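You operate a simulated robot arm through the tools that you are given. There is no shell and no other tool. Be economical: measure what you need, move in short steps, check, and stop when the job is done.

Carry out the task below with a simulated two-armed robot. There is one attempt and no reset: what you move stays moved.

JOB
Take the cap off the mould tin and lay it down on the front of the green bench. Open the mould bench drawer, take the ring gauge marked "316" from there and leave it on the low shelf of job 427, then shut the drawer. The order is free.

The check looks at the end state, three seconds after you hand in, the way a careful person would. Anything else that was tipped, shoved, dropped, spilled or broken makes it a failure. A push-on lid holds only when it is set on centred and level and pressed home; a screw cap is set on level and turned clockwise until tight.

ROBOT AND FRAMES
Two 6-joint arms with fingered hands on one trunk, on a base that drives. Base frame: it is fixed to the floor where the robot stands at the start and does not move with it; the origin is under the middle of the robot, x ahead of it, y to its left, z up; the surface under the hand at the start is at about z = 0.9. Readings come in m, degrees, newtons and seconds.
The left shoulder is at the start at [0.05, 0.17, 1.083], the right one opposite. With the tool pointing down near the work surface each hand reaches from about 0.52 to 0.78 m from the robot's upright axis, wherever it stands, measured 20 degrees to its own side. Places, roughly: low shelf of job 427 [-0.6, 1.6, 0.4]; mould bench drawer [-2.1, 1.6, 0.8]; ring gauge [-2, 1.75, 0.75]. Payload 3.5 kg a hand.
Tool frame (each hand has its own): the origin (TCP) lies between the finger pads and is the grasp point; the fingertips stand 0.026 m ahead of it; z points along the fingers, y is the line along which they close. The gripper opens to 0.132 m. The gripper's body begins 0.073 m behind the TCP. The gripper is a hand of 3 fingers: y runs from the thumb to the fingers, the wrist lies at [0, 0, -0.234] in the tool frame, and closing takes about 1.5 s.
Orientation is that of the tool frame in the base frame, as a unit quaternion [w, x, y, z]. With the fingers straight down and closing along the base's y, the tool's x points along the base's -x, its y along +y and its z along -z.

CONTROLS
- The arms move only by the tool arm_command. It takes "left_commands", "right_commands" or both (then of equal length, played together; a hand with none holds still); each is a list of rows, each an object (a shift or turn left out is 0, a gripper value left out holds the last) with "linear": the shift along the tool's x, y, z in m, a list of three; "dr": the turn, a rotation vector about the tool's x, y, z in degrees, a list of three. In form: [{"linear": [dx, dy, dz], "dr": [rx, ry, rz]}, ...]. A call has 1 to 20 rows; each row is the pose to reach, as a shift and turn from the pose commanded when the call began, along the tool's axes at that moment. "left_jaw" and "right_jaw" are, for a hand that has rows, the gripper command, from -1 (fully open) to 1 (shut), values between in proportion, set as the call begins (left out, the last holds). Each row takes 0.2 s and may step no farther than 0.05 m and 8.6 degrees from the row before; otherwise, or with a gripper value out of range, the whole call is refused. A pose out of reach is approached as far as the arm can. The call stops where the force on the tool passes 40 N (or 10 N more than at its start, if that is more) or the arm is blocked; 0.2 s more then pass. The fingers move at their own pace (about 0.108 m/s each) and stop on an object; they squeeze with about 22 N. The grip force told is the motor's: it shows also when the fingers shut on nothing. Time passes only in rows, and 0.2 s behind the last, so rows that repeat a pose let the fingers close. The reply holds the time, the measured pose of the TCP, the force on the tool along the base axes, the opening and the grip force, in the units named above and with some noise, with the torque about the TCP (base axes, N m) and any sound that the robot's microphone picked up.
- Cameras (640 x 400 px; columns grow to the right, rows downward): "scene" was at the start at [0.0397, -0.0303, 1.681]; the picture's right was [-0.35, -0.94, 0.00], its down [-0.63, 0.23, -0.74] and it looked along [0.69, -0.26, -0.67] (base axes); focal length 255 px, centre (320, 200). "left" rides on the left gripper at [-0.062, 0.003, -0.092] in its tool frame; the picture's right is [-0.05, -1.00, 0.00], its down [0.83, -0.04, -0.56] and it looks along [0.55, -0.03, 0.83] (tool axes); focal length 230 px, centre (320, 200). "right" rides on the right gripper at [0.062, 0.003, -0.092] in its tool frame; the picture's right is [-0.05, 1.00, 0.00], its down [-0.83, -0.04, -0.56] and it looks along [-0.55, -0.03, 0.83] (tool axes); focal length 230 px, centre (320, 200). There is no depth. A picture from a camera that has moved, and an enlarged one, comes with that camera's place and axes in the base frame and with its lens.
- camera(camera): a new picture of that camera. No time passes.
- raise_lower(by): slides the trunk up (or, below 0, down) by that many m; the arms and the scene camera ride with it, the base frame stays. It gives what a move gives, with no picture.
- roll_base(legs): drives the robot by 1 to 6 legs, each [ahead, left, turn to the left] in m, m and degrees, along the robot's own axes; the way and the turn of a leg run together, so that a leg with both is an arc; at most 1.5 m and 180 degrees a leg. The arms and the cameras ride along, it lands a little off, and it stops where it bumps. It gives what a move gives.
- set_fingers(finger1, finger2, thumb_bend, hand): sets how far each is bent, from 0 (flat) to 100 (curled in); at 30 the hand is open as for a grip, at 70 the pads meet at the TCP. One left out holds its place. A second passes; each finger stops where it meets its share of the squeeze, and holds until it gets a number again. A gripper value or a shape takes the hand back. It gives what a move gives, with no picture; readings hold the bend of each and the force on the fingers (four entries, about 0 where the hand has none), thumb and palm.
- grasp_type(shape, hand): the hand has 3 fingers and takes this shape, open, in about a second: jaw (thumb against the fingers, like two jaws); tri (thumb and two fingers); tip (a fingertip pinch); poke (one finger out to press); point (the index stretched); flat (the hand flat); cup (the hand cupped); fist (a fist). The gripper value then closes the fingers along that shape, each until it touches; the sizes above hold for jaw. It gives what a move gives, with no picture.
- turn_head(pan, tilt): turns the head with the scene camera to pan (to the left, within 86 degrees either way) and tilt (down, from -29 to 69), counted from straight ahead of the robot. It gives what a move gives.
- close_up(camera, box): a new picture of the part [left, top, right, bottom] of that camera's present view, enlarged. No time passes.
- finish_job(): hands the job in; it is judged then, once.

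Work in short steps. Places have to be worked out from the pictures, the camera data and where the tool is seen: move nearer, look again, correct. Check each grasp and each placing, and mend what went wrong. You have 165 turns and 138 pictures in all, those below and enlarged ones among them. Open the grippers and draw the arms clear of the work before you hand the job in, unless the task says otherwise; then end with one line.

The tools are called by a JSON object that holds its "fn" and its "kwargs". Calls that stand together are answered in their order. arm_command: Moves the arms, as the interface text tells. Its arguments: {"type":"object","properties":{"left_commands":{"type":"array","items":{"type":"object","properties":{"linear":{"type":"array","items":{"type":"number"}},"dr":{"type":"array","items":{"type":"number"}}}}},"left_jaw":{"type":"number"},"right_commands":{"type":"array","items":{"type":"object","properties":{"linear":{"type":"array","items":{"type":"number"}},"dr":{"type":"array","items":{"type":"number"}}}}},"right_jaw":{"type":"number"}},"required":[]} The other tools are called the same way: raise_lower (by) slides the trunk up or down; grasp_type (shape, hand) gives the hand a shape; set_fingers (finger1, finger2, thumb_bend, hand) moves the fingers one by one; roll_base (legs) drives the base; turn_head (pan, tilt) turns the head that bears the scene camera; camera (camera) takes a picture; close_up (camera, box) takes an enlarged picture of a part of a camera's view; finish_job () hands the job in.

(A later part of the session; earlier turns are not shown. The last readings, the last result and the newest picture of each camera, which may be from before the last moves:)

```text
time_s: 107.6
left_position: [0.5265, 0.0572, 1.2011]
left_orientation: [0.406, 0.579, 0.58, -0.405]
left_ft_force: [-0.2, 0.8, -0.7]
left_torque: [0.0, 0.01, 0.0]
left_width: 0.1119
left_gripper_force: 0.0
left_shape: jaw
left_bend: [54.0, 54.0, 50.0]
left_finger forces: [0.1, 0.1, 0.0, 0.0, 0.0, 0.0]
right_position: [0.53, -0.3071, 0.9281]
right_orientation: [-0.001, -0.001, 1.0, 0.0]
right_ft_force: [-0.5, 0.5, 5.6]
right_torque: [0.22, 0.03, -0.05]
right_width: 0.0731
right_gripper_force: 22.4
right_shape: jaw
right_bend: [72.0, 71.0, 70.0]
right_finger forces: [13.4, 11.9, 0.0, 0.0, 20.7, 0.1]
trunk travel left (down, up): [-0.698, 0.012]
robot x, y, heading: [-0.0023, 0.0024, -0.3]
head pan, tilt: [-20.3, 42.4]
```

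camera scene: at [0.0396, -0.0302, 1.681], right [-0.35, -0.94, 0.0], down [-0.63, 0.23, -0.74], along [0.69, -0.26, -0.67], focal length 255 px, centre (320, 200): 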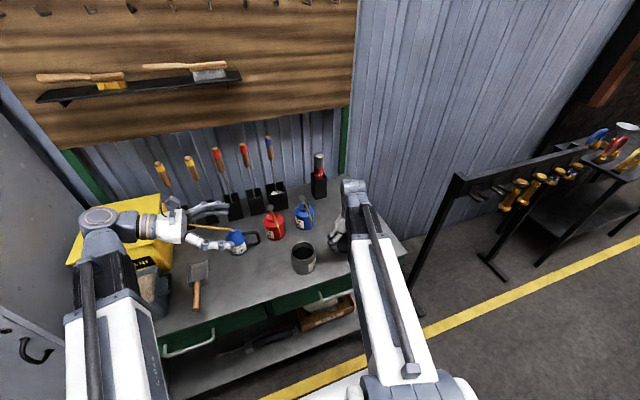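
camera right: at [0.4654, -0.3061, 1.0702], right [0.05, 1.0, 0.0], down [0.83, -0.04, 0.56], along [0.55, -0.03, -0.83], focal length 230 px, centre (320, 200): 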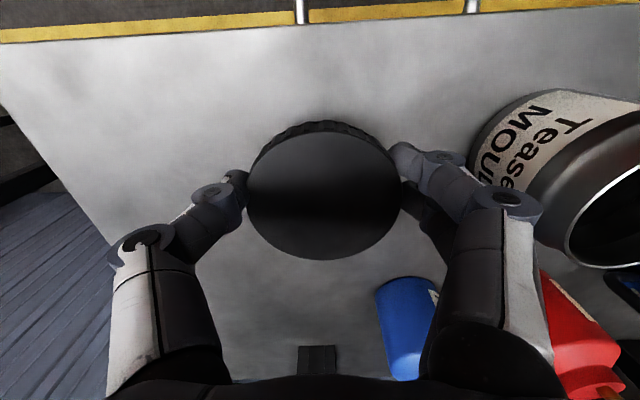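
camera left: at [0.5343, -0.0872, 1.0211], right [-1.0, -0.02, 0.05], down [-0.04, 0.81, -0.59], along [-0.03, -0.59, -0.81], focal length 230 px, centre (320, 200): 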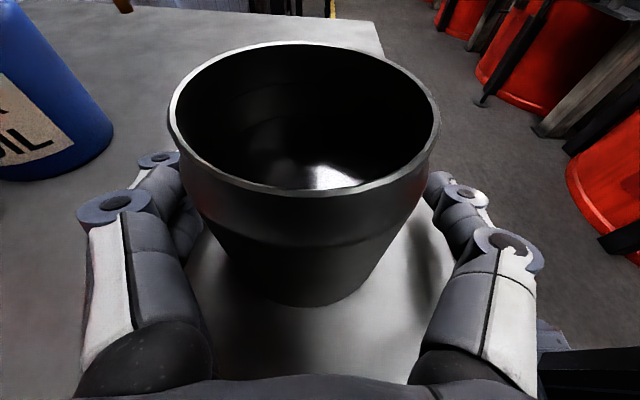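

Contact (5.6 N up). I open the hand and then rise.

{"fn": "arm_command", "kwargs": {"right_commands": [{}, {}, {}, {}, {}], "right_jaw": -1}}

{"fn": "arm_command", "kwargs": {"right_commands": [{"linear": [0, 0, -0.02]}, {"linear": [0, 0, -0.06]}, {"linear": [0, 0, -0.11]}, {"linear": [0, 0, -0.16]}, {"linear": [0, 0, -0.21]}, {"linear": [0, 0, -0.26]}, {"linear": [0, 0, -0.28]}]}}

{"fn": "camera", "kwargs": {"camera": "right"}}

{"fn": "turn_head", "kwargs": {"pan": 80, "tilt": 25}}

{"fn": "camera", "kwargs": {"camera": "scene"}}

```text
time_s: 108.8
left_position: [0.528, 0.057, 1.2011]
left_orientation: [0.406, 0.579, 0.579, -0.406]
left_ft_force: [-0.3, -0.5, -1.1]
left_torque: [0.04, -0.01, -0.01]
left_width: 0.1121
left_gripper_force: 0.1
left_shape: jaw
left_bend: [54.0, 54.0, 50.0]
left_finger forces: [0.0, 0.0, 0.0, 0.0, 0.0, 0.0]
right_position: [0.5294, -0.3077, 0.9275]
right_orientation: [0.0, 0.001, 1.0, 0.0]
right_ft_force: [0.0, 0.0, 0.5]
right_torque: [-0.01, 0.04, 0.01]
right_width: 0.1317
right_gripper_force: 0.1
right_shape: jaw
right_bend: [30.0, 30.0, 30.0]
right_finger forces: [0.0, 0.0, 0.0, 0.1, 0.0, 0.1]
trunk travel left (down, up): [-0.698, 0.012]
robot x, y, heading: [0.0019, -0.0008, -0.0]
head pan, tilt: [-20.3, 42.4]
```

```text
time_s: 110.4
left_position: [0.528, 0.0566, 1.2007]
left_orientation: [0.406, 0.579, 0.579, -0.406]
left_ft_force: [0.7, 0.0, 0.2]
left_torque: [0.02, -0.01, 0.01]
left_width: 0.112
left_gripper_force: 0.0
left_shape: jaw
left_bend: [54.0, 54.0, 50.0]
left_finger forces: [0.1, 0.1, 0.0, 0.1, 0.0, 0.1]
right_position: [0.5283, -0.3088, 1.206]
right_orientation: [0.0, -0.001, 1.0, 0.001]
right_ft_force: [-0.2, 0.3, -0.4]
right_torque: [0.02, 0.01, -0.02]
right_width: 0.1324
right_gripper_force: 0.1
right_shape: jaw
right_bend: [30.0, 30.0, 30.0]
right_finger forces: [0.1, 0.0, 0.0, 0.1, 0.0, 0.1]
trunk travel left (down, up): [-0.698, 0.012]
robot x, y, heading: [0.0008, 0.0004, 0.3]
head pan, tilt: [-20.3, 42.4]
```

```text
72 pictures are left
camera right: at [0.4662, -0.3047, 1.2991], right [0.05, 1.0, 0.0], down [0.83, -0.04, 0.56], along [0.55, -0.03, -0.83], focal length 230 px, centre (320, 200)
```

right: 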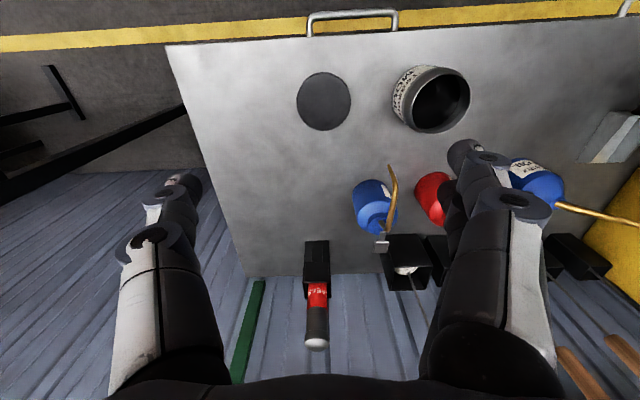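

```text
time_s: 112.2
left_position: [0.5277, 0.0559, 1.201]
left_orientation: [0.406, 0.579, 0.579, -0.406]
left_ft_force: [-1.0, 0.2, 0.2]
left_torque: [-0.02, -0.01, 0.0]
left_width: 0.1121
left_gripper_force: 0.0
left_shape: jaw
left_bend: [54.0, 54.0, 50.0]
left_finger forces: [0.0, 0.0, 0.0, 0.0, 0.1, 0.0]
right_position: [0.5287, -0.309, 1.2055]
right_orientation: [-0.001, 0.0, 1.0, 0.0]
right_ft_force: [-0.9, 0.1, 0.3]
right_torque: [0.01, 0.01, -0.06]
right_width: 0.1319
right_gripper_force: 0.0
right_shape: jaw
right_bend: [30.0, 30.0, 30.0]
right_finger forces: [0.0, 0.1, 0.0, 0.0, 0.0, 0.0]
trunk travel left (down, up): [-0.698, 0.012]
robot x, y, heading: [-0.0025, -0.0022, -0.2]
head pan, tilt: [80.0, 25.0]
```

```text
71 pictures are left
camera scene: at [-0.0225, 0.0893, 1.7079], right [0.98, -0.17, 0.0], down [-0.07, -0.42, -0.91], along [0.16, 0.89, -0.42], focal length 255 px, centre (320, 200)
```

scene: 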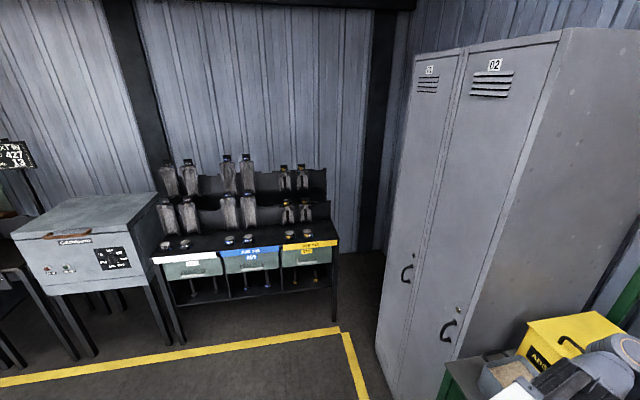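

The cap lies flat at the bench front and the tin is upright. Now I zoom in on the left wall to read the job labels.

{"fn": "close_up", "kwargs": {"camera": "scene", "box": [140, 150, 350, 310]}}

{"fn": "close_up", "kwargs": {"camera": "scene", "box": [0, 120, 180, 300]}}

```text
2.50 times, centred on (245, 230) of scene
camera zoom: at [-0.0225, 0.0893, 1.7079], right [0.98, -0.17, 0.0], down [-0.07, -0.42, -0.91], along [0.16, 0.89, -0.42], focal length 637 px, centre (508, 125)
```

zoom: 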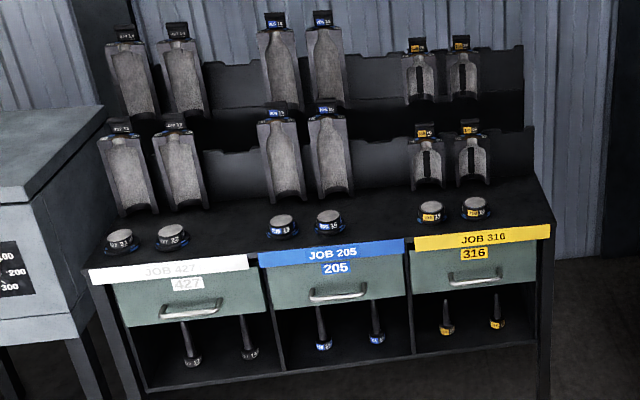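

```text
2.22 times, centred on (90, 210) of scene
camera zoom: at [-0.0225, 0.0893, 1.7079], right [0.98, -0.17, 0.0], down [-0.07, -0.42, -0.91], along [0.16, 0.89, -0.42], focal length 566 px, centre (831, 178)
```

zoom: 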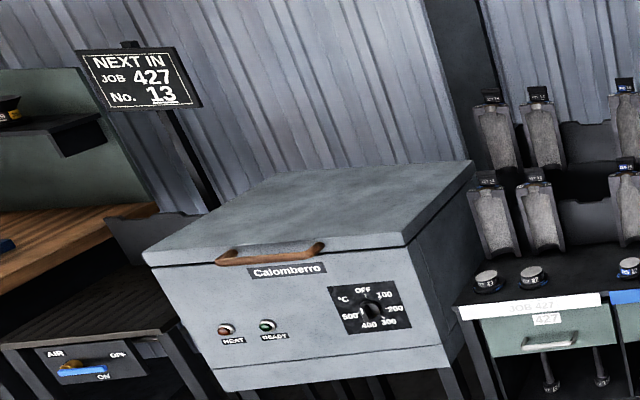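

The rack reads: JOB 427 (white, left), 205 (blue), 316 (yellow); the low shelf of 427 is the open bay under the white-labelled drawer. I return the left hand to its straight-down pose before driving.

{"fn": "arm_command", "kwargs": {"left_commands": [{"linear": [-0.02, 0, -0.03], "dr": [0, 8, 0]}, {"linear": [-0.04, 0, -0.05], "dr": [0, 16, 0]}, {"linear": [-0.04, 0, -0.08], "dr": [0, 24, 0]}, {"linear": [-0.04, 0, -0.08], "dr": [0, 32, 0]}, {"linear": [-0.04, 0, -0.08], "dr": [0, 40, 0]}, {"linear": [-0.04, 0, -0.08], "dr": [0, 48, 0]}, {"linear": [-0.04, 0, -0.08], "dr": [0, 56, 0]}, {"linear": [-0.04, 0, -0.08], "dr": [0, 64, 0]}, {"linear": [-0.04, 0, -0.08], "dr": [0, 70, 0]}, {"linear": [-0.04, 0, -0.08], "dr": [0, 70, 0]}], "left_jaw": -1}}

{"fn": "arm_command", "kwargs": {"left_commands": [{"dr": [0, 0, -8]}, {"dr": [0, 0, -16]}, {"dr": [0, 0, -24]}, {"dr": [0, 0, -32]}, {"dr": [0, 0, -40]}, {"dr": [0, 0, -48]}, {"dr": [0, 0, -56]}, {"dr": [0, 0, -64]}, {"dr": [0, 0, -72]}, {"dr": [0, 0, -80]}, {"dr": [0, 0, -88]}, {"dr": [0, 0, -90]}]}}

{"fn": "turn_head", "kwargs": {"pan": 86, "tilt": 45}}

{"fn": "camera", "kwargs": {"camera": "scene"}}

```text
time_s: 114.4
left_position: [0.552, 0.1162, 1.221]
left_orientation: [0.003, 0.708, 0.707, 0.003]
left_ft_force: [0.0, 0.2, -0.7]
left_torque: [0.0, 0.02, -0.02]
left_width: 0.1319
left_gripper_force: 0.1
left_shape: jaw
left_bend: [30.0, 30.0, 30.0]
left_finger forces: [0.0, 0.0, 0.1, 0.1, 0.0, 0.1]
left hand out of reach, approached as far as the arm can: row 4, 5, 6, 7, 8, 9, 10
right_position: [0.5284, -0.3089, 1.2063]
right_orientation: [0.001, -0.001, 1.0, 0.0]
right_ft_force: [0.0, -1.0, 0.5]
right_torque: [-0.02, 0.02, -0.01]
right_width: 0.1321
right_gripper_force: 0.1
right_shape: jaw
right_bend: [30.0, 30.0, 30.0]
right_finger forces: [0.1, 0.1, 0.0, 0.0, 0.0, 0.0]
trunk travel left (down, up): [-0.698, 0.012]
robot x, y, heading: [0.0033, 0.0005, -0.1]
head pan, tilt: [80.0, 25.0]
```

```text
time_s: 117.0
left_position: [0.5517, 0.1146, 1.219]
left_orientation: [0.003, -0.001, 1.0, 0.0]
left_ft_force: [0.1, 0.6, -0.7]
left_torque: [0.03, 0.01, 0.02]
left_width: 0.1321
left_gripper_force: 0.1
left_shape: jaw
left_bend: [30.0, 30.0, 30.0]
left_finger forces: [0.1, 0.0, 0.0, 0.1, 0.1, 0.1]
right_position: [0.5284, -0.3085, 1.2058]
right_orientation: [-0.001, 0.0, 1.0, 0.0]
right_ft_force: [0.4, -0.6, 0.8]
right_torque: [-0.04, 0.01, -0.02]
right_width: 0.1321
right_gripper_force: 0.1
right_shape: jaw
right_bend: [30.0, 30.0, 30.0]
right_finger forces: [0.1, 0.0, 0.0, 0.1, 0.0, 0.0]
trunk travel left (down, up): [-0.698, 0.012]
robot x, y, heading: [0.001, 0.0001, 0.2]
head pan, tilt: [80.0, 25.0]
```

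```text
time_s: 117.8
left_position: [0.5509, 0.1149, 1.2183]
left_orientation: [0.003, 0.0, 1.0, 0.001]
left_ft_force: [0.2, 1.0, -0.3]
left_torque: [0.0, 0.0, 0.04]
left_width: 0.1318
left_gripper_force: 0.0
left_shape: jaw
left_bend: [30.0, 30.0, 30.0]
left_finger forces: [0.1, 0.1, 0.0, 0.0, 0.0, 0.0]
right_position: [0.5285, -0.3083, 1.2058]
right_orientation: [0.0, -0.001, 1.0, 0.001]
right_ft_force: [-0.2, 0.3, -0.4]
right_torque: [-0.02, 0.02, 0.01]
right_width: 0.1323
right_gripper_force: 0.1
right_shape: jaw
right_bend: [30.0, 30.0, 30.0]
right_finger forces: [0.0, 0.0, 0.0, 0.1, 0.0, 0.1]
trunk travel left (down, up): [-0.698, 0.012]
robot x, y, heading: [0.0006, -0.001, -0.0]
head pan, tilt: [85.9, 45.0]
```

```text
68 pictures are left
camera scene: at [-0.0327, 0.0797, 1.6773], right [1.0, -0.07, 0.0], down [-0.05, -0.7, -0.71], along [0.05, 0.71, -0.71], focal length 255 px, centre (320, 200)
```

scene: 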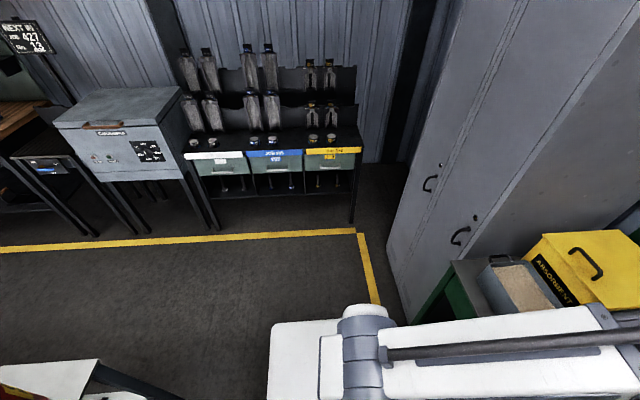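

The floor to the left is clear, with a table at about x < -0.6, y < 0.3 behind. I back up a bit, strafe left and turn to face +y.

{"fn": "roll_base", "kwargs": {"legs": [[-0.18, 0, 0], [0, 0.6, 0], [0, 0, 90]]}}

{"fn": "turn_head", "kwargs": {"pan": 50, "tilt": 30}}

{"fn": "camera", "kwargs": {"camera": "scene"}}

```text
time_s: 126.2
left_position: [-0.3166, 1.1431, 1.2176]
left_orientation: [-0.002, 0.721, -0.693, -0.002]
left_ft_force: [0.3, -0.1, -0.3]
left_torque: [-0.03, -0.02, -0.01]
left_width: 0.132
left_gripper_force: 0.1
left_shape: jaw
left_bend: [30.0, 30.0, 30.0]
left_finger forces: [0.0, 0.1, 0.0, 0.0, 0.0, 0.0]
right_position: [0.1078, 1.1353, 1.2051]
right_orientation: [-0.001, 0.721, -0.693, 0.0]
right_ft_force: [-0.2, -0.4, 0.1]
right_torque: [0.04, 0.01, 0.0]
right_width: 0.1318
right_gripper_force: 0.1
right_shape: jaw
right_bend: [30.0, 30.0, 30.0]
right_finger forces: [0.0, 0.1, 0.0, 0.0, 0.0, 0.0]
trunk travel left (down, up): [-0.698, 0.012]
robot x, y, heading: [-0.178, 0.5963, 92.1]
head pan, tilt: [85.9, 45.0]
```

```text
time_s: 127.2
left_position: [-0.3163, 1.1432, 1.2176]
left_orientation: [-0.002, 0.721, -0.693, -0.002]
left_ft_force: [-0.9, -0.5, 0.5]
left_torque: [0.01, 0.03, -0.01]
left_width: 0.1318
left_gripper_force: 0.0
left_shape: jaw
left_bend: [30.0, 30.0, 30.0]
left_finger forces: [0.1, 0.1, 0.0, 0.0, 0.0, 0.0]
right_position: [0.1075, 1.1356, 1.2057]
right_orientation: [0.001, 0.721, -0.693, 0.0]
right_ft_force: [0.4, 0.1, 0.1]
right_torque: [-0.01, 0.0, 0.03]
right_width: 0.1321
right_gripper_force: 0.0
right_shape: jaw
right_bend: [30.0, 30.0, 30.0]
right_finger forces: [0.0, 0.0, 0.0, 0.1, 0.0, 0.0]
trunk travel left (down, up): [-0.698, 0.012]
robot x, y, heading: [-0.178, 0.5989, 92.4]
head pan, tilt: [50.0, 30.0]
```

```text
67 pictures are left
camera scene: at [-0.249, 0.6106, 1.6999], right [0.61, 0.79, 0.0], down [0.4, -0.31, -0.87], along [-0.68, 0.53, -0.5], focal length 255 px, centre (320, 200)
```

scene: 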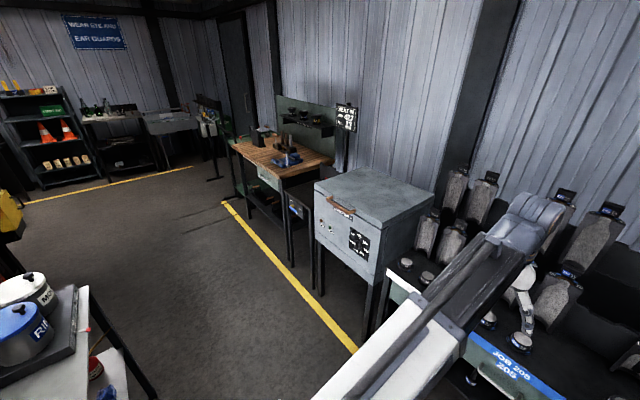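

The wooden mould bench is past the oven. I move 0.15 m ahead to stay clear of the table behind, then strafe left toward it.

{"fn": "roll_base", "kwargs": {"legs": [[0.15, 0, -2.4], [0, 0.9, 0], [0, 0.8, 0]]}}

{"fn": "turn_head", "kwargs": {"pan": 10, "tilt": 40}}

{"fn": "camera", "kwargs": {"camera": "scene"}}

{"fn": "camera", "kwargs": {"camera": "left"}}

```text
time_s: 136.8
left_position: [-1.9953, 1.3058, 1.2183]
left_orientation: [0.002, -0.705, 0.71, 0.002]
left_ft_force: [-0.7, 0.1, 0.2]
left_torque: [-0.01, 0.0, 0.0]
left_width: 0.1319
left_gripper_force: 0.0
left_shape: jaw
left_bend: [30.0, 30.0, 30.0]
left_finger forces: [0.0, 0.0, 0.1, 0.0, 0.0, 0.0]
right_position: [-1.5709, 1.2799, 1.206]
right_orientation: [0.0, -0.705, 0.709, 0.0]
right_ft_force: [0.0, 0.0, 0.0]
right_torque: [-0.01, 0.02, -0.03]
right_width: 0.1319
right_gripper_force: 0.0
right_shape: jaw
right_bend: [30.0, 30.0, 30.0]
right_finger forces: [0.0, 0.0, 0.0, 0.1, 0.1, 0.0]
trunk travel left (down, up): [-0.698, 0.012]
robot x, y, heading: [-1.8799, 0.7564, 89.4]
head pan, tilt: [50.0, 30.0]
```

```text
time_s: 137.8
left_position: [-1.996, 1.3053, 1.2184]
left_orientation: [0.002, -0.705, 0.709, 0.001]
left_ft_force: [-0.8, 0.2, -1.0]
left_torque: [0.03, 0.03, -0.01]
left_width: 0.1321
left_gripper_force: 0.0
left_shape: jaw
left_bend: [30.0, 30.0, 30.0]
left_finger forces: [0.0, 0.0, 0.0, 0.0, 0.1, 0.0]
right_position: [-1.5707, 1.2798, 1.2073]
right_orientation: [0.0, -0.705, 0.709, 0.0]
right_ft_force: [-0.4, 0.2, -0.4]
right_torque: [-0.02, -0.02, 0.0]
right_width: 0.1319
right_gripper_force: 0.0
right_shape: jaw
right_bend: [30.0, 30.0, 30.0]
right_finger forces: [0.1, 0.0, 0.0, 0.0, 0.1, 0.0]
trunk travel left (down, up): [-0.698, 0.012]
robot x, y, heading: [-1.8797, 0.7563, 89.7]
head pan, tilt: [10.0, 40.0]
```

```text
66 pictures are left
camera scene: at [-1.8955, 0.7959, 1.6846], right [0.99, 0.17, 0.0], down [0.11, -0.63, -0.77], along [-0.13, 0.76, -0.64], focal length 255 px, centre (320, 200)
```

scene: 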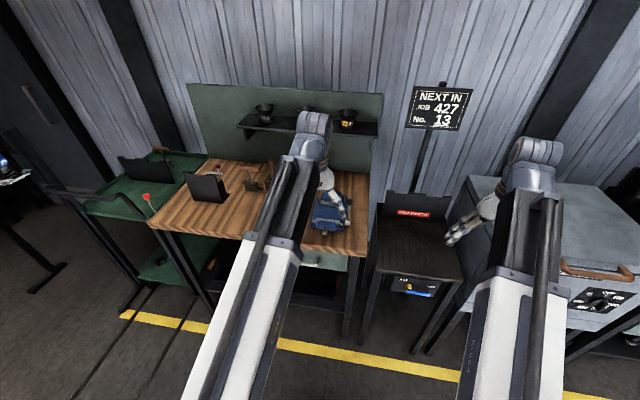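

```text
65 pictures are left
camera left: at [-1.9993, 1.3675, 1.3113], right [1.0, 0.05, 0.0], down [0.04, -0.83, 0.55], along [0.03, -0.55, -0.83], focal length 230 px, centre (320, 200)
```

left: 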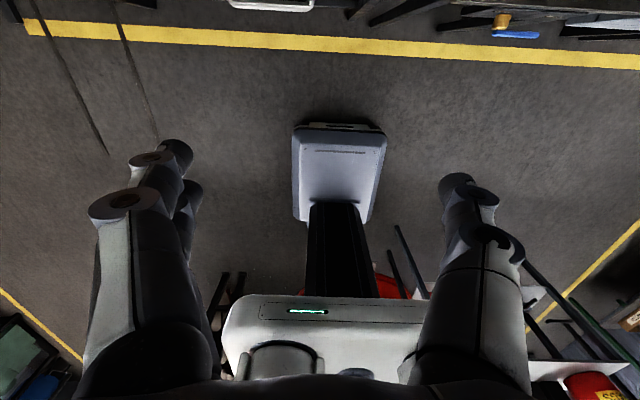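

The drawer handle shows at the top of the left view, near (-2.09, 1.42, 0.8). I back off 0.15 m for arm room and tilt the left hand forward 60 degrees to look at the drawer front with its camera.

{"fn": "roll_base", "kwargs": {"legs": [[-0.15, 0, 0.5]]}}

{"fn": "arm_command", "kwargs": {"left_commands": [{"dr": [0, -8, 0], "linear": [0, 0, 0.03]}, {"dr": [0, -16, 0], "linear": [0, 0, 0.06]}, {"dr": [0, -24, 0], "linear": [0, 0, 0.1]}, {"dr": [0, -32, 0], "linear": [0, 0, 0.14]}, {"dr": [0, -40, 0], "linear": [0, 0, 0.18]}, {"dr": [0, -48, 0], "linear": [0, 0, 0.22]}, {"dr": [0, -56, 0], "linear": [0, 0, 0.26]}, {"dr": [0, -62, 0], "linear": [0, 0, 0.29]}, {"dr": [0, -62, 0], "linear": [0, 0, 0.29]}]}}

{"fn": "camera", "kwargs": {"camera": "left"}}

{"fn": "camera", "kwargs": {"camera": "scene"}}

```text
time_s: 139.2
left_position: [-1.9989, 1.1535, 1.219]
left_orientation: [-0.001, 0.707, -0.707, -0.001]
left_ft_force: [0.5, -0.7, 0.1]
left_torque: [0.07, -0.03, -0.01]
left_width: 0.1317
left_gripper_force: 0.1
left_shape: jaw
left_bend: [30.0, 30.0, 30.0]
left_finger forces: [0.1, 0.0, 0.0, 0.0, 0.0, 0.1]
right_position: [-1.5751, 1.1309, 1.2073]
right_orientation: [0.0, 0.707, -0.707, 0.0]
right_ft_force: [0.2, 0.1, -1.0]
right_torque: [0.02, 0.0, -0.01]
right_width: 0.1319
right_gripper_force: 0.0
right_shape: jaw
right_bend: [30.0, 30.0, 30.0]
right_finger forces: [0.0, 0.0, 0.0, 0.0, 0.1, 0.1]
trunk travel left (down, up): [-0.698, 0.012]
robot x, y, heading: [-1.8842, 0.6019, 90.2]
head pan, tilt: [10.0, 40.0]
```

```text
time_s: 141.2
left_position: [-1.9908, 1.2309, 0.9107]
left_orientation: [-0.362, 0.607, -0.607, -0.362]
left_ft_force: [0.6, 0.0, 0.5]
left_torque: [-0.02, 0.02, 0.03]
left_width: 0.132
left_gripper_force: 0.2
left_shape: jaw
left_bend: [30.0, 30.0, 30.0]
left_finger forces: [0.0, 0.0, 0.0, 0.0, 0.1, 0.0]
left hand out of reach, approached as far as the arm can: row 4, 5, 6, 7, 8, 9
right_position: [-1.5747, 1.1311, 1.2064]
right_orientation: [0.0, 0.708, -0.706, 0.0]
right_ft_force: [0.3, -1.3, -0.3]
right_torque: [0.02, 0.0, 0.02]
right_width: 0.1317
right_gripper_force: 0.0
right_shape: jaw
right_bend: [30.0, 30.0, 30.0]
right_finger forces: [0.1, 0.0, 0.0, 0.0, 0.1, 0.0]
trunk travel left (down, up): [-0.698, 0.012]
robot x, y, heading: [-1.881, 0.6049, 90.1]
head pan, tilt: [10.0, 40.0]
```

```text
64 pictures are left
camera left: at [-1.995, 1.1803, 1.0087], right [1.0, 0.02, 0.05], down [0.04, -0.88, -0.47], along [0.03, 0.47, -0.88], focal length 230 px, centre (320, 200)
```

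left: 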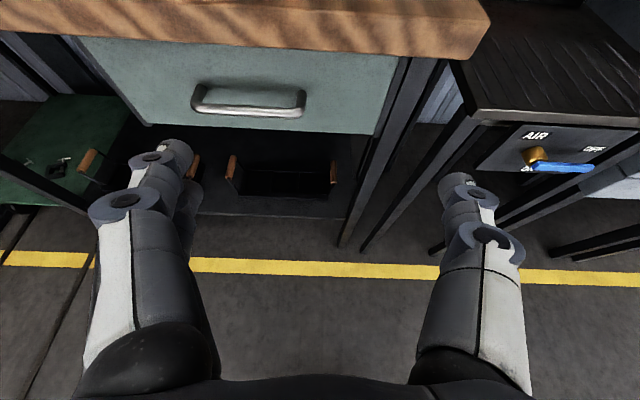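

```text
63 pictures are left
camera scene: at [-1.8959, 0.6452, 1.6845], right [0.98, 0.18, 0.0], down [0.11, -0.63, -0.77], along [-0.13, 0.75, -0.64], focal length 255 px, centre (320, 200)
```

scene: 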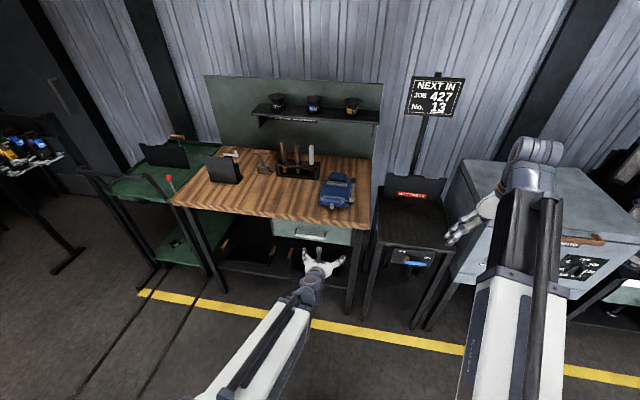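

Handle at about (-2.08, 1.423, 0.812), bar along x and 0.14 m long. I zoom in to judge its standoff.

{"fn": "close_up", "kwargs": {"camera": "left", "box": [150, 50, 350, 150]}}

{"fn": "close_up", "kwargs": {"camera": "scene", "box": [260, 210, 380, 285]}}

```text
3.20 times, centred on (250, 100) of left
camera zoom: at [-1.995, 1.1803, 1.0087], right [1.0, 0.02, 0.05], down [0.04, -0.88, -0.47], along [0.03, 0.47, -0.88], focal length 736 px, centre (544, 520)
```

zoom: 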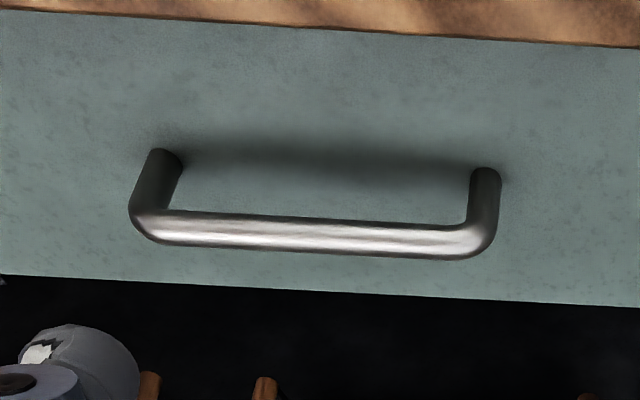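

```text
5.33 times, centred on (320, 248) of scene
camera zoom: at [-1.8959, 0.6452, 1.6845], right [0.98, 0.18, 0.0], down [0.11, -0.63, -0.77], along [-0.13, 0.75, -0.64], focal length 1358 px, centre (320, -53)
```

zoom: 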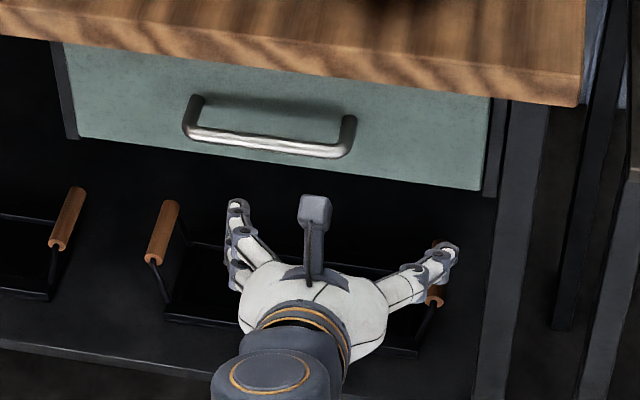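

The bar stands about 35 mm off the face. I will grip it with near-horizontal fingers closing vertically, so I lower the trunk 0.25 m, then bring the left hand up level with the handle, tilting it further forward.

{"fn": "raise_lower", "kwargs": {"by": -0.25}}

{"fn": "arm_command", "kwargs": {"left_commands": [{"linear": [-0.025, 0.018, -0.014], "dr": [0, -4, 0]}, {"linear": [-0.05, 0.036, -0.028], "dr": [0, -8, 0]}, {"linear": [-0.08, 0.054, -0.042], "dr": [0, -12, 0]}, {"linear": [-0.11, 0.072, -0.056], "dr": [0, -16, 0]}, {"linear": [-0.132, 0.09, -0.07], "dr": [0, -20, 0]}, {"linear": [-0.132, 0.09, -0.07], "dr": [0, -20, 0]}]}}

```text
time_s: 143.8
left_position: [-1.9897, 1.232, 0.6611]
left_orientation: [-0.362, 0.607, -0.607, -0.363]
left_ft_force: [0.4, 0.0, 0.6]
left_torque: [0.0, -0.01, -0.02]
left_width: 0.1318
left_gripper_force: 0.0
left_shape: jaw
left_bend: [30.0, 30.0, 30.0]
left_finger forces: [0.0, 0.1, 0.0, 0.0, 0.0, 0.0]
right_position: [-1.5755, 1.132, 0.9559]
right_orientation: [0.0, 0.707, -0.707, 0.0]
right_ft_force: [0.1, 0.4, 0.3]
right_torque: [0.02, -0.02, 0.0]
right_width: 0.1319
right_gripper_force: 0.0
right_shape: jaw
right_bend: [30.0, 30.0, 30.0]
right_finger forces: [0.1, 0.1, 0.1, 0.1, 0.0, 0.0]
trunk travel left (down, up): [-0.448, 0.262]
robot x, y, heading: [-1.882, 0.6008, 90.5]
head pan, tilt: [10.0, 40.0]
```

```text
time_s: 145.2
left_position: [-2.0869, 1.2828, 0.7894]
left_orientation: [0.463, -0.534, 0.534, 0.463]
left_ft_force: [-0.4, -0.3, 0.1]
left_torque: [0.03, 0.01, -0.01]
left_width: 0.1321
left_gripper_force: 0.0
left_shape: jaw
left_bend: [30.0, 30.0, 30.0]
left_finger forces: [0.0, 0.1, 0.1, 0.0, 0.0, 0.0]
left hand out of reach, approached as far as the arm can: row 1, 2, 3, 4, 5, 6
right_position: [-1.5758, 1.1327, 0.9557]
right_orientation: [0.0, 0.708, -0.706, 0.0]
right_ft_force: [-0.1, 0.3, -0.2]
right_torque: [-0.03, -0.03, -0.02]
right_width: 0.1319
right_gripper_force: 0.1
right_shape: jaw
right_bend: [30.0, 30.0, 30.0]
right_finger forces: [0.1, 0.0, 0.0, 0.0, 0.1, 0.1]
trunk travel left (down, up): [-0.448, 0.262]
robot x, y, heading: [-1.8829, 0.5992, 89.9]
head pan, tilt: [10.0, 40.0]
```

The arm was cramped, so I back the base 0.1 m and then roll the hand 90 degrees so that it closes vertically.

{"fn": "roll_base", "kwargs": {"legs": [[-0.1, 0, 0]]}}

{"fn": "arm_command", "kwargs": {"left_commands": [{"dr": [0, 0, 8]}, {"dr": [0, 0, 16]}, {"dr": [0, 0, 24]}, {"dr": [0, 0, 32]}, {"dr": [0, 0, 40]}, {"dr": [0, 0, 48]}, {"dr": [0, 0, 56]}, {"dr": [0, 0, 64]}, {"dr": [0, 0, 72]}, {"dr": [0, 0, 80]}, {"dr": [0, 0, 88]}, {"dr": [0, 0, 90]}], "left_jaw": -0.5}}

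{"fn": "camera", "kwargs": {"camera": "left"}}

{"fn": "camera", "kwargs": {"camera": "scene"}}

```text
time_s: 146.3
left_position: [-2.0859, 1.1817, 0.7891]
left_orientation: [-0.463, 0.535, -0.534, -0.463]
left_ft_force: [-0.7, 0.5, -0.7]
left_torque: [0.0, 0.03, 0.02]
left_width: 0.132
left_gripper_force: 0.1
left_shape: jaw
left_bend: [30.0, 30.0, 30.0]
left_finger forces: [0.1, 0.0, 0.0, 0.1, 0.1, 0.0]
right_position: [-1.5764, 1.031, 0.9559]
right_orientation: [0.0, 0.708, -0.706, 0.0]
right_ft_force: [-0.3, 0.1, -0.1]
right_torque: [-0.01, -0.02, 0.06]
right_width: 0.1323
right_gripper_force: 0.1
right_shape: jaw
right_bend: [30.0, 30.0, 30.0]
right_finger forces: [0.1, 0.1, 0.0, 0.1, 0.0, 0.0]
trunk travel left (down, up): [-0.448, 0.262]
robot x, y, heading: [-1.8838, 0.5041, 90.1]
head pan, tilt: [10.0, 40.0]
```

```text
time_s: 148.9
left_position: [-2.0869, 1.1817, 0.7893]
left_orientation: [-0.001, 0.0, 0.757, 0.654]
left_ft_force: [0.3, 0.1, 0.0]
left_torque: [-0.03, -0.02, -0.01]
left_width: 0.0994
left_gripper_force: 0.0
left_shape: jaw
left_bend: [63.0, 63.0, 60.0]
left_finger forces: [0.0, 0.0, 0.0, 0.0, 0.0, 0.0]
right_position: [-1.5759, 1.0315, 0.9555]
right_orientation: [0.0, 0.708, -0.706, 0.0]
right_ft_force: [0.4, -0.6, -0.9]
right_torque: [0.01, 0.01, 0.0]
right_width: 0.132
right_gripper_force: 0.0
right_shape: jaw
right_bend: [30.0, 30.0, 30.0]
right_finger forces: [0.0, 0.0, 0.0, 0.0, 0.0, 0.1]
trunk travel left (down, up): [-0.448, 0.262]
robot x, y, heading: [-1.8818, 0.5014, 90.2]
head pan, tilt: [10.0, 40.0]
```

```text
60 pictures are left
camera left: at [-2.0261, 1.0918, 0.8061], right [0.05, -0.14, -0.99], down [-0.83, -0.56, 0.04], along [-0.56, 0.82, -0.15], focal length 230 px, centre (320, 200)
```

left: 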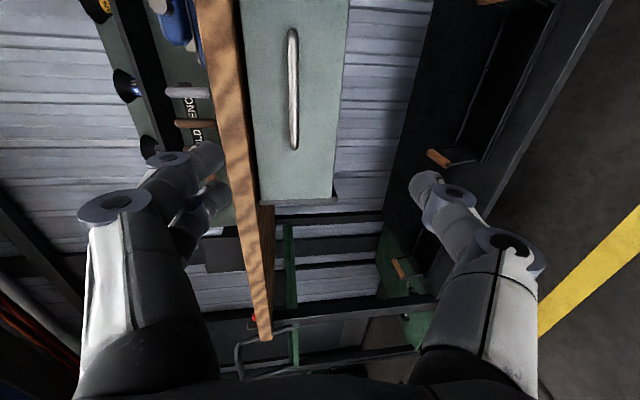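

```text
59 pictures are left
camera scene: at [-1.8958, 0.5444, 1.4345], right [0.98, 0.18, 0.0], down [0.11, -0.63, -0.77], along [-0.14, 0.75, -0.64], focal length 255 px, centre (320, 200)
```

scene: 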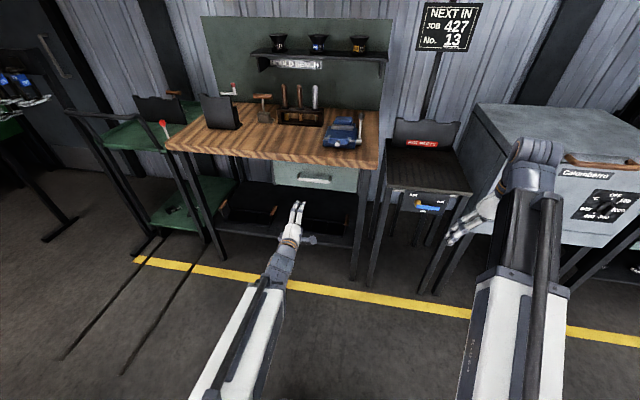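

The hand is level and closes vertically. Triangulating gives the bar at about (-2.082, 1.447, 0.789). I narrow the opening to clear the bench top above and advance most of the way.

{"fn": "arm_command", "kwargs": {"left_commands": [{"linear": [0, 0.004, 0.03]}, {"linear": [0, 0.009, 0.07]}, {"linear": [0, 0.016, 0.11]}, {"linear": [0, 0.023, 0.15]}, {"linear": [0, 0.028, 0.19]}, {"linear": [0, 0.028, 0.19]}], "left_jaw": 0.2}}

{"fn": "camera", "kwargs": {"camera": "left"}}

{"fn": "close_up", "kwargs": {"camera": "scene", "box": [240, 130, 400, 230]}}

```text
time_s: 150.3
left_position: [-2.0855, 1.375, 0.7898]
left_orientation: [-0.001, -0.001, 0.757, 0.654]
left_ft_force: [-1.3, 0.0, 0.2]
left_torque: [0.0, 0.03, -0.01]
left_width: 0.0537
left_gripper_force: 0.1
left_shape: jaw
left_bend: [73.0, 73.0, 70.0]
left_finger forces: [0.1, 0.1, 0.0, 0.0, 0.1, 0.0]
right_position: [-1.5756, 1.0305, 0.9554]
right_orientation: [0.0, 0.709, -0.706, 0.0]
right_ft_force: [-0.2, 0.2, 0.9]
right_torque: [0.0, -0.01, 0.02]
right_width: 0.1321
right_gripper_force: 0.1
right_shape: jaw
right_bend: [30.0, 30.0, 30.0]
right_finger forces: [0.0, 0.0, 0.0, 0.0, 0.0, 0.0]
trunk travel left (down, up): [-0.448, 0.262]
robot x, y, heading: [-1.8851, 0.4989, 90.2]
head pan, tilt: [10.0, 40.0]
```

```text
58 pictures are left
camera left: at [-2.0243, 1.2856, 0.806], right [0.05, -0.14, -0.99], down [-0.83, -0.56, 0.04], along [-0.56, 0.82, -0.15], focal length 230 px, centre (320, 200)
```

left: 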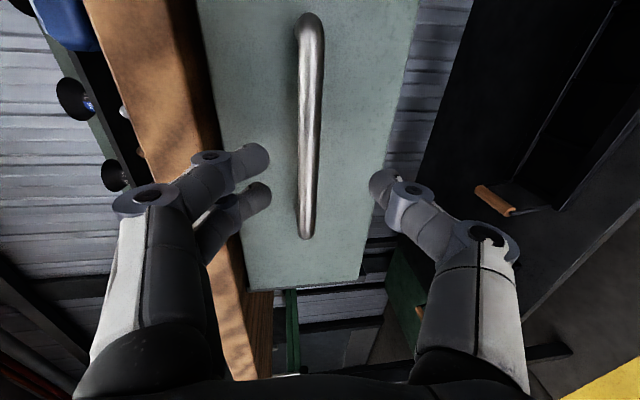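

```text
4.00 times, centred on (320, 180) of scene
camera zoom: at [-1.8958, 0.5446, 1.4345], right [0.98, 0.18, 0.0], down [0.11, -0.63, -0.77], along [-0.14, 0.75, -0.64], focal length 1019 px, centre (320, 280)
```

zoom: 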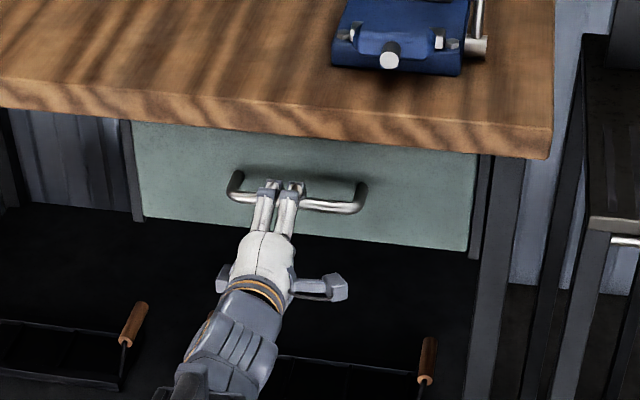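

The bar lies between the fingers. I advance the last 7 cm and close.

{"fn": "arm_command", "kwargs": {"left_commands": [{"linear": [0, 0.004, 0.03]}, {"linear": [0, 0.007, 0.055]}, {"linear": [0, 0.0095, 0.07]}, {"linear": [0, 0.0095, 0.07]}]}}

{"fn": "camera", "kwargs": {"camera": "left"}}

```text
time_s: 151.2
left_position: [-2.0853, 1.4373, 0.7935]
left_orientation: [-0.002, 0.0, 0.754, 0.657]
left_ft_force: [1.5, -32.7, 5.6]
left_torque: [0.96, 0.03, -0.07]
left_width: 0.0524
left_gripper_force: 0.0
left_shape: jaw
left_bend: [77.0, 77.0, 70.0]
left_finger forces: [16.6, 16.2, 0.1, 0.0, 0.0, 0.0]
right_position: [-1.5767, 1.0287, 0.9585]
right_orientation: [-0.001, 0.709, -0.706, -0.001]
right_ft_force: [0.1, 0.6, -0.1]
right_torque: [0.05, 0.02, -0.04]
right_width: 0.132
right_gripper_force: 0.1
right_shape: jaw
right_bend: [30.0, 30.0, 30.0]
right_finger forces: [0.1, 0.0, 0.1, 0.0, 0.0, 0.0]
trunk travel left (down, up): [-0.448, 0.262]
robot x, y, heading: [-1.8799, 0.5001, 89.8]
head pan, tilt: [10.0, 40.0]
stopped in row 4 (left hand): the force on the tool passed its limit at 45 N (the readings are from after the stop); the commanded pose is now the measured one
```

```text
56 pictures are left
camera left: at [-2.0255, 1.3468, 0.81], right [0.05, -0.14, -0.99], down [-0.83, -0.56, 0.03], along [-0.56, 0.82, -0.14], focal length 230 px, centre (320, 200)
```

left: 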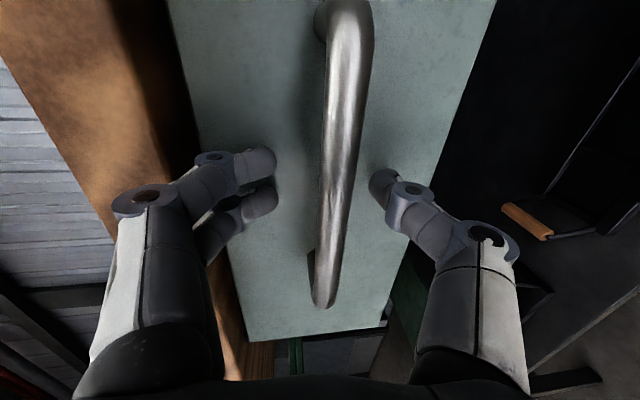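

The upper fingertips touch the drawer face, so the depth is right. I back off 6 mm and close on the bar.

{"fn": "arm_command", "kwargs": {"left_commands": [{"linear": [0, 0, -0.004]}, {"linear": [0, 0, -0.006]}, {"linear": [0, 0, -0.006]}]}}

{"fn": "arm_command", "kwargs": {"left_commands": [{}, {}, {}, {}, {}, {}], "left_jaw": 1}}

{"fn": "camera", "kwargs": {"camera": "left"}}

```text
time_s: 152.0
left_position: [-2.0856, 1.4343, 0.7922]
left_orientation: [-0.001, -0.001, 0.755, 0.655]
left_ft_force: [2.1, -12.9, 1.5]
left_torque: [0.39, 0.04, -0.03]
left_width: 0.0525
left_gripper_force: 0.1
left_shape: jaw
left_bend: [75.0, 75.0, 70.0]
left_finger forces: [6.2, 6.2, 0.0, 0.1, 0.1, 0.0]
right_position: [-1.5758, 1.03, 0.9571]
right_orientation: [-0.001, 0.709, -0.705, 0.0]
right_ft_force: [0.5, -0.3, 0.0]
right_torque: [-0.04, -0.01, -0.02]
right_width: 0.1317
right_gripper_force: 0.0
right_shape: jaw
right_bend: [30.0, 30.0, 30.0]
right_finger forces: [0.0, 0.0, 0.0, 0.0, 0.0, 0.1]
trunk travel left (down, up): [-0.448, 0.262]
robot x, y, heading: [-1.8844, 0.5011, 90.4]
head pan, tilt: [10.0, 40.0]
```

```text
time_s: 153.4
left_position: [-2.0864, 1.4371, 0.7875]
left_orientation: [0.0, -0.001, 0.756, 0.654]
left_ft_force: [1.5, 1.3, -23.2]
left_torque: [0.12, -0.03, 0.01]
left_width: 0.0024
left_gripper_force: 21.8
left_shape: jaw
left_bend: [76.0, 76.0, 75.0]
left_finger forces: [0.0, 0.0, 0.1, 0.0, 19.6, 0.0]
right_position: [-1.5766, 1.0327, 0.9538]
right_orientation: [0.001, 0.709, -0.705, 0.0]
right_ft_force: [0.1, -0.9, -0.2]
right_torque: [-0.01, 0.01, -0.03]
right_width: 0.132
right_gripper_force: 0.0
right_shape: jaw
right_bend: [30.0, 30.0, 30.0]
right_finger forces: [0.0, 0.0, 0.0, 0.0, 0.0, 0.0]
trunk travel left (down, up): [-0.448, 0.262]
robot x, y, heading: [-1.8802, 0.4989, 90.3]
head pan, tilt: [10.0, 40.0]
```

```text
55 pictures are left
camera left: at [-2.026, 1.3463, 0.8047], right [0.05, -0.14, -0.99], down [-0.83, -0.56, 0.04], along [-0.56, 0.82, -0.15], focal length 230 px, centre (320, 200)
```

left: 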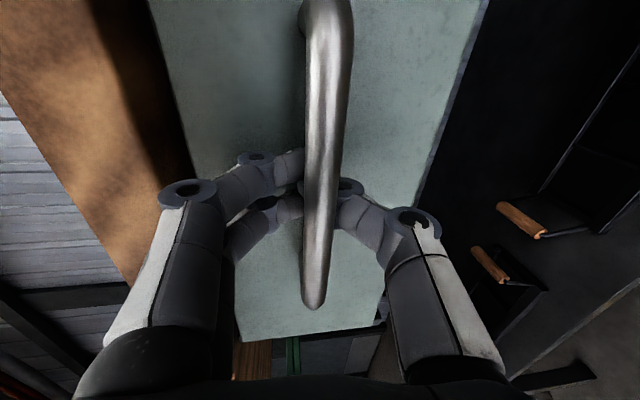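

The fingers are hooked behind the bar with the thumb under it, which will do for pulling. I pull straight back 3 cm to test.

{"fn": "arm_command", "kwargs": {"left_commands": [{"linear": [0, -0.001, -0.01]}, {"linear": [0, -0.003, -0.02]}, {"linear": [0, -0.0045, -0.03]}, {"linear": [0, -0.006, -0.04]}]}}

{"fn": "camera", "kwargs": {"camera": "left"}}

```text
time_s: 154.4
left_position: [-2.0872, 1.3949, 0.7887]
left_orientation: [-0.001, -0.001, 0.757, 0.653]
left_ft_force: [2.4, -0.8, -24.5]
left_torque: [0.2, 0.04, 0.01]
left_width: 0.0026
left_gripper_force: 21.5
left_shape: jaw
left_bend: [76.0, 76.0, 66.0]
left_finger forces: [0.0, 0.0, 0.0, 0.0, 19.8, 0.0]
right_position: [-1.576, 1.032, 0.9552]
right_orientation: [0.001, 0.708, -0.706, 0.001]
right_ft_force: [0.4, 0.2, -0.5]
right_torque: [-0.02, -0.02, 0.02]
right_width: 0.132
right_gripper_force: 0.0
right_shape: jaw
right_bend: [30.0, 30.0, 30.0]
right_finger forces: [0.0, 0.1, 0.1, 0.0, 0.0, 0.1]
trunk travel left (down, up): [-0.448, 0.262]
robot x, y, heading: [-1.8855, 0.5008, 90.6]
head pan, tilt: [10.0, 40.0]
```

```text
54 pictures are left
camera left: at [-2.0262, 1.3055, 0.8055], right [0.05, -0.15, -0.99], down [-0.83, -0.56, 0.04], along [-0.56, 0.82, -0.15], focal length 230 px, centre (320, 200)
```

left: 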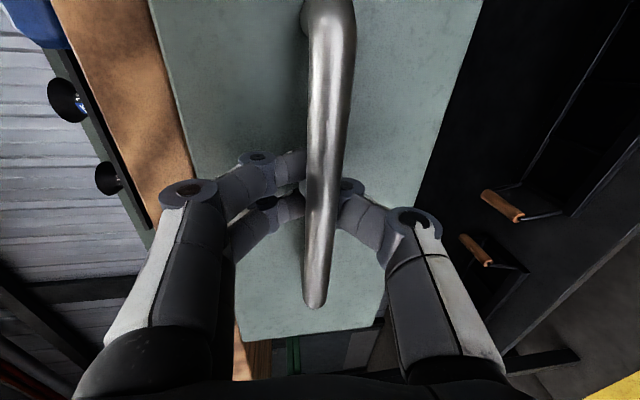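

The drawer is moving. I pull another 0.16 m with the arm.

{"fn": "arm_command", "kwargs": {"left_commands": [{"linear": [0, -0.003, -0.02]}, {"linear": [0, -0.006, -0.04]}, {"linear": [0, -0.009, -0.06]}, {"linear": [0, -0.012, -0.08]}, {"linear": [0, -0.015, -0.1]}, {"linear": [0, -0.018, -0.12]}, {"linear": [0, -0.021, -0.14]}, {"linear": [0, -0.024, -0.16]}, {"linear": [0, -0.024, -0.16]}]}}

{"fn": "camera", "kwargs": {"camera": "scene"}}

```text
time_s: 156.4
left_position: [-2.0858, 1.2323, 0.788]
left_orientation: [0.0, 0.0, 0.755, 0.655]
left_ft_force: [-2.9, -1.1, -12.7]
left_torque: [0.09, 0.02, 0.02]
left_width: 0.0026
left_gripper_force: 21.8
left_shape: jaw
left_bend: [76.0, 76.0, 74.0]
left_finger forces: [0.0, 0.0, 0.0, 0.0, 9.8, 0.1]
right_position: [-1.5763, 1.0328, 0.9566]
right_orientation: [0.0, 0.709, -0.705, 0.0]
right_ft_force: [-1.0, 0.6, 0.1]
right_torque: [-0.03, -0.09, -0.02]
right_width: 0.1319
right_gripper_force: 0.2
right_shape: jaw
right_bend: [30.0, 30.0, 30.0]
right_finger forces: [0.0, 0.0, 0.0, 0.0, 0.0, 0.1]
trunk travel left (down, up): [-0.448, 0.262]
robot x, y, heading: [-1.8775, 0.4991, 89.9]
head pan, tilt: [10.0, 40.0]
```

```text
53 pictures are left
camera scene: at [-1.8963, 0.5448, 1.4346], right [0.98, 0.18, 0.0], down [0.11, -0.63, -0.77], along [-0.14, 0.75, -0.64], focal length 255 px, centre (320, 200)
```

scene: 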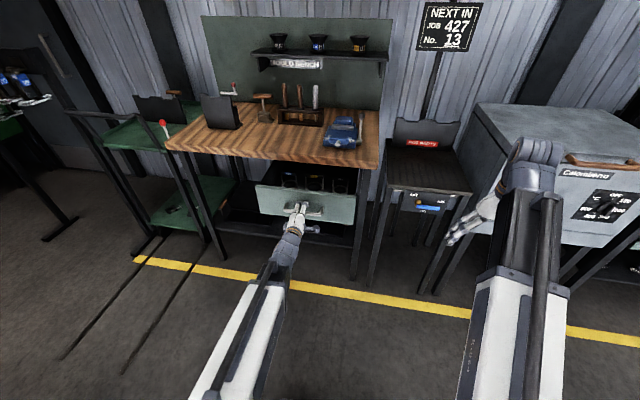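

The drawer is open about 0.2 m and its contents begin to show. I back the base 0.12 m to open it more.

{"fn": "roll_base", "kwargs": {"legs": [[-0.12, 0, 0]]}}

{"fn": "turn_head", "kwargs": {"pan": 12, "tilt": 38}}

{"fn": "camera", "kwargs": {"camera": "scene"}}

```text
time_s: 157.6
left_position: [-2.0848, 1.1103, 0.7875]
left_orientation: [-0.001, -0.001, 0.756, 0.655]
left_ft_force: [-5.4, -1.3, -10.2]
left_torque: [0.12, 0.0, -0.06]
left_width: 0.0025
left_gripper_force: 21.8
left_shape: jaw
left_bend: [76.0, 76.0, 74.0]
left_finger forces: [0.0, 0.0, 0.0, 0.1, 10.1, 0.1]
right_position: [-1.5757, 0.9088, 0.9562]
right_orientation: [0.0, 0.708, -0.706, 0.001]
right_ft_force: [0.8, -0.5, 0.0]
right_torque: [0.0, 0.0, 0.02]
right_width: 0.1319
right_gripper_force: 0.1
right_shape: jaw
right_bend: [30.0, 30.0, 30.0]
right_finger forces: [0.0, 0.0, 0.0, 0.1, 0.0, 0.0]
trunk travel left (down, up): [-0.448, 0.262]
robot x, y, heading: [-1.8836, 0.3803, 90.0]
head pan, tilt: [10.0, 40.0]
```

```text
time_s: 158.3
left_position: [-2.0846, 1.11, 0.7886]
left_orientation: [-0.001, 0.0, 0.757, 0.654]
left_ft_force: [-2.7, 0.3, -9.8]
left_torque: [0.08, 0.03, -0.01]
left_width: 0.0026
left_gripper_force: 21.7
left_shape: jaw
left_bend: [76.0, 76.0, 67.0]
left_finger forces: [0.0, 0.0, 0.0, 0.0, 9.0, 0.0]
right_position: [-1.5766, 0.9092, 0.9559]
right_orientation: [0.0, 0.708, -0.706, 0.0]
right_ft_force: [0.5, -0.4, 0.4]
right_torque: [-0.04, 0.0, 0.03]
right_width: 0.1318
right_gripper_force: 0.0
right_shape: jaw
right_bend: [30.0, 30.0, 30.0]
right_finger forces: [0.0, 0.0, 0.1, 0.1, 0.0, 0.0]
trunk travel left (down, up): [-0.448, 0.262]
robot x, y, heading: [-1.8839, 0.3774, 90.0]
head pan, tilt: [12.0, 38.0]
```

```text
52 pictures are left
camera scene: at [-1.899, 0.4225, 1.4374], right [0.98, 0.21, 0.0], down [0.13, -0.6, -0.79], along [-0.17, 0.77, -0.62], focal length 255 px, centre (320, 200)
```

scene: 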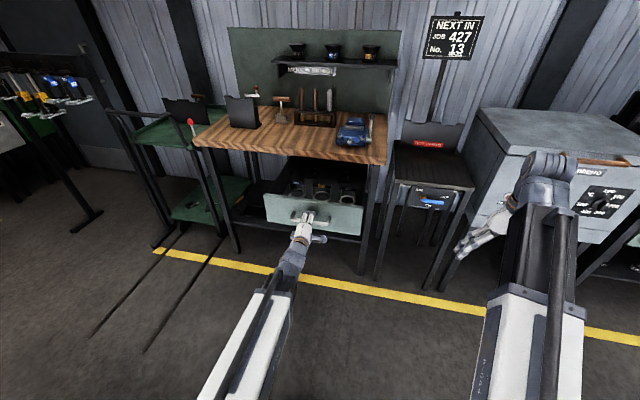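

The drawer follows. I zoom in on its contents.

{"fn": "close_up", "kwargs": {"camera": "scene", "box": [250, 150, 390, 240]}}

```text
4.44 times, centred on (320, 195) of scene
camera zoom: at [-1.899, 0.4225, 1.4374], right [0.98, 0.21, 0.0], down [0.13, -0.6, -0.79], along [-0.17, 0.77, -0.62], focal length 1132 px, centre (320, 222)
```

zoom: 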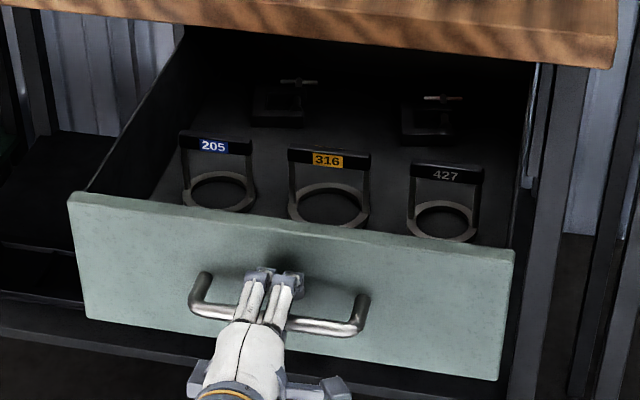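

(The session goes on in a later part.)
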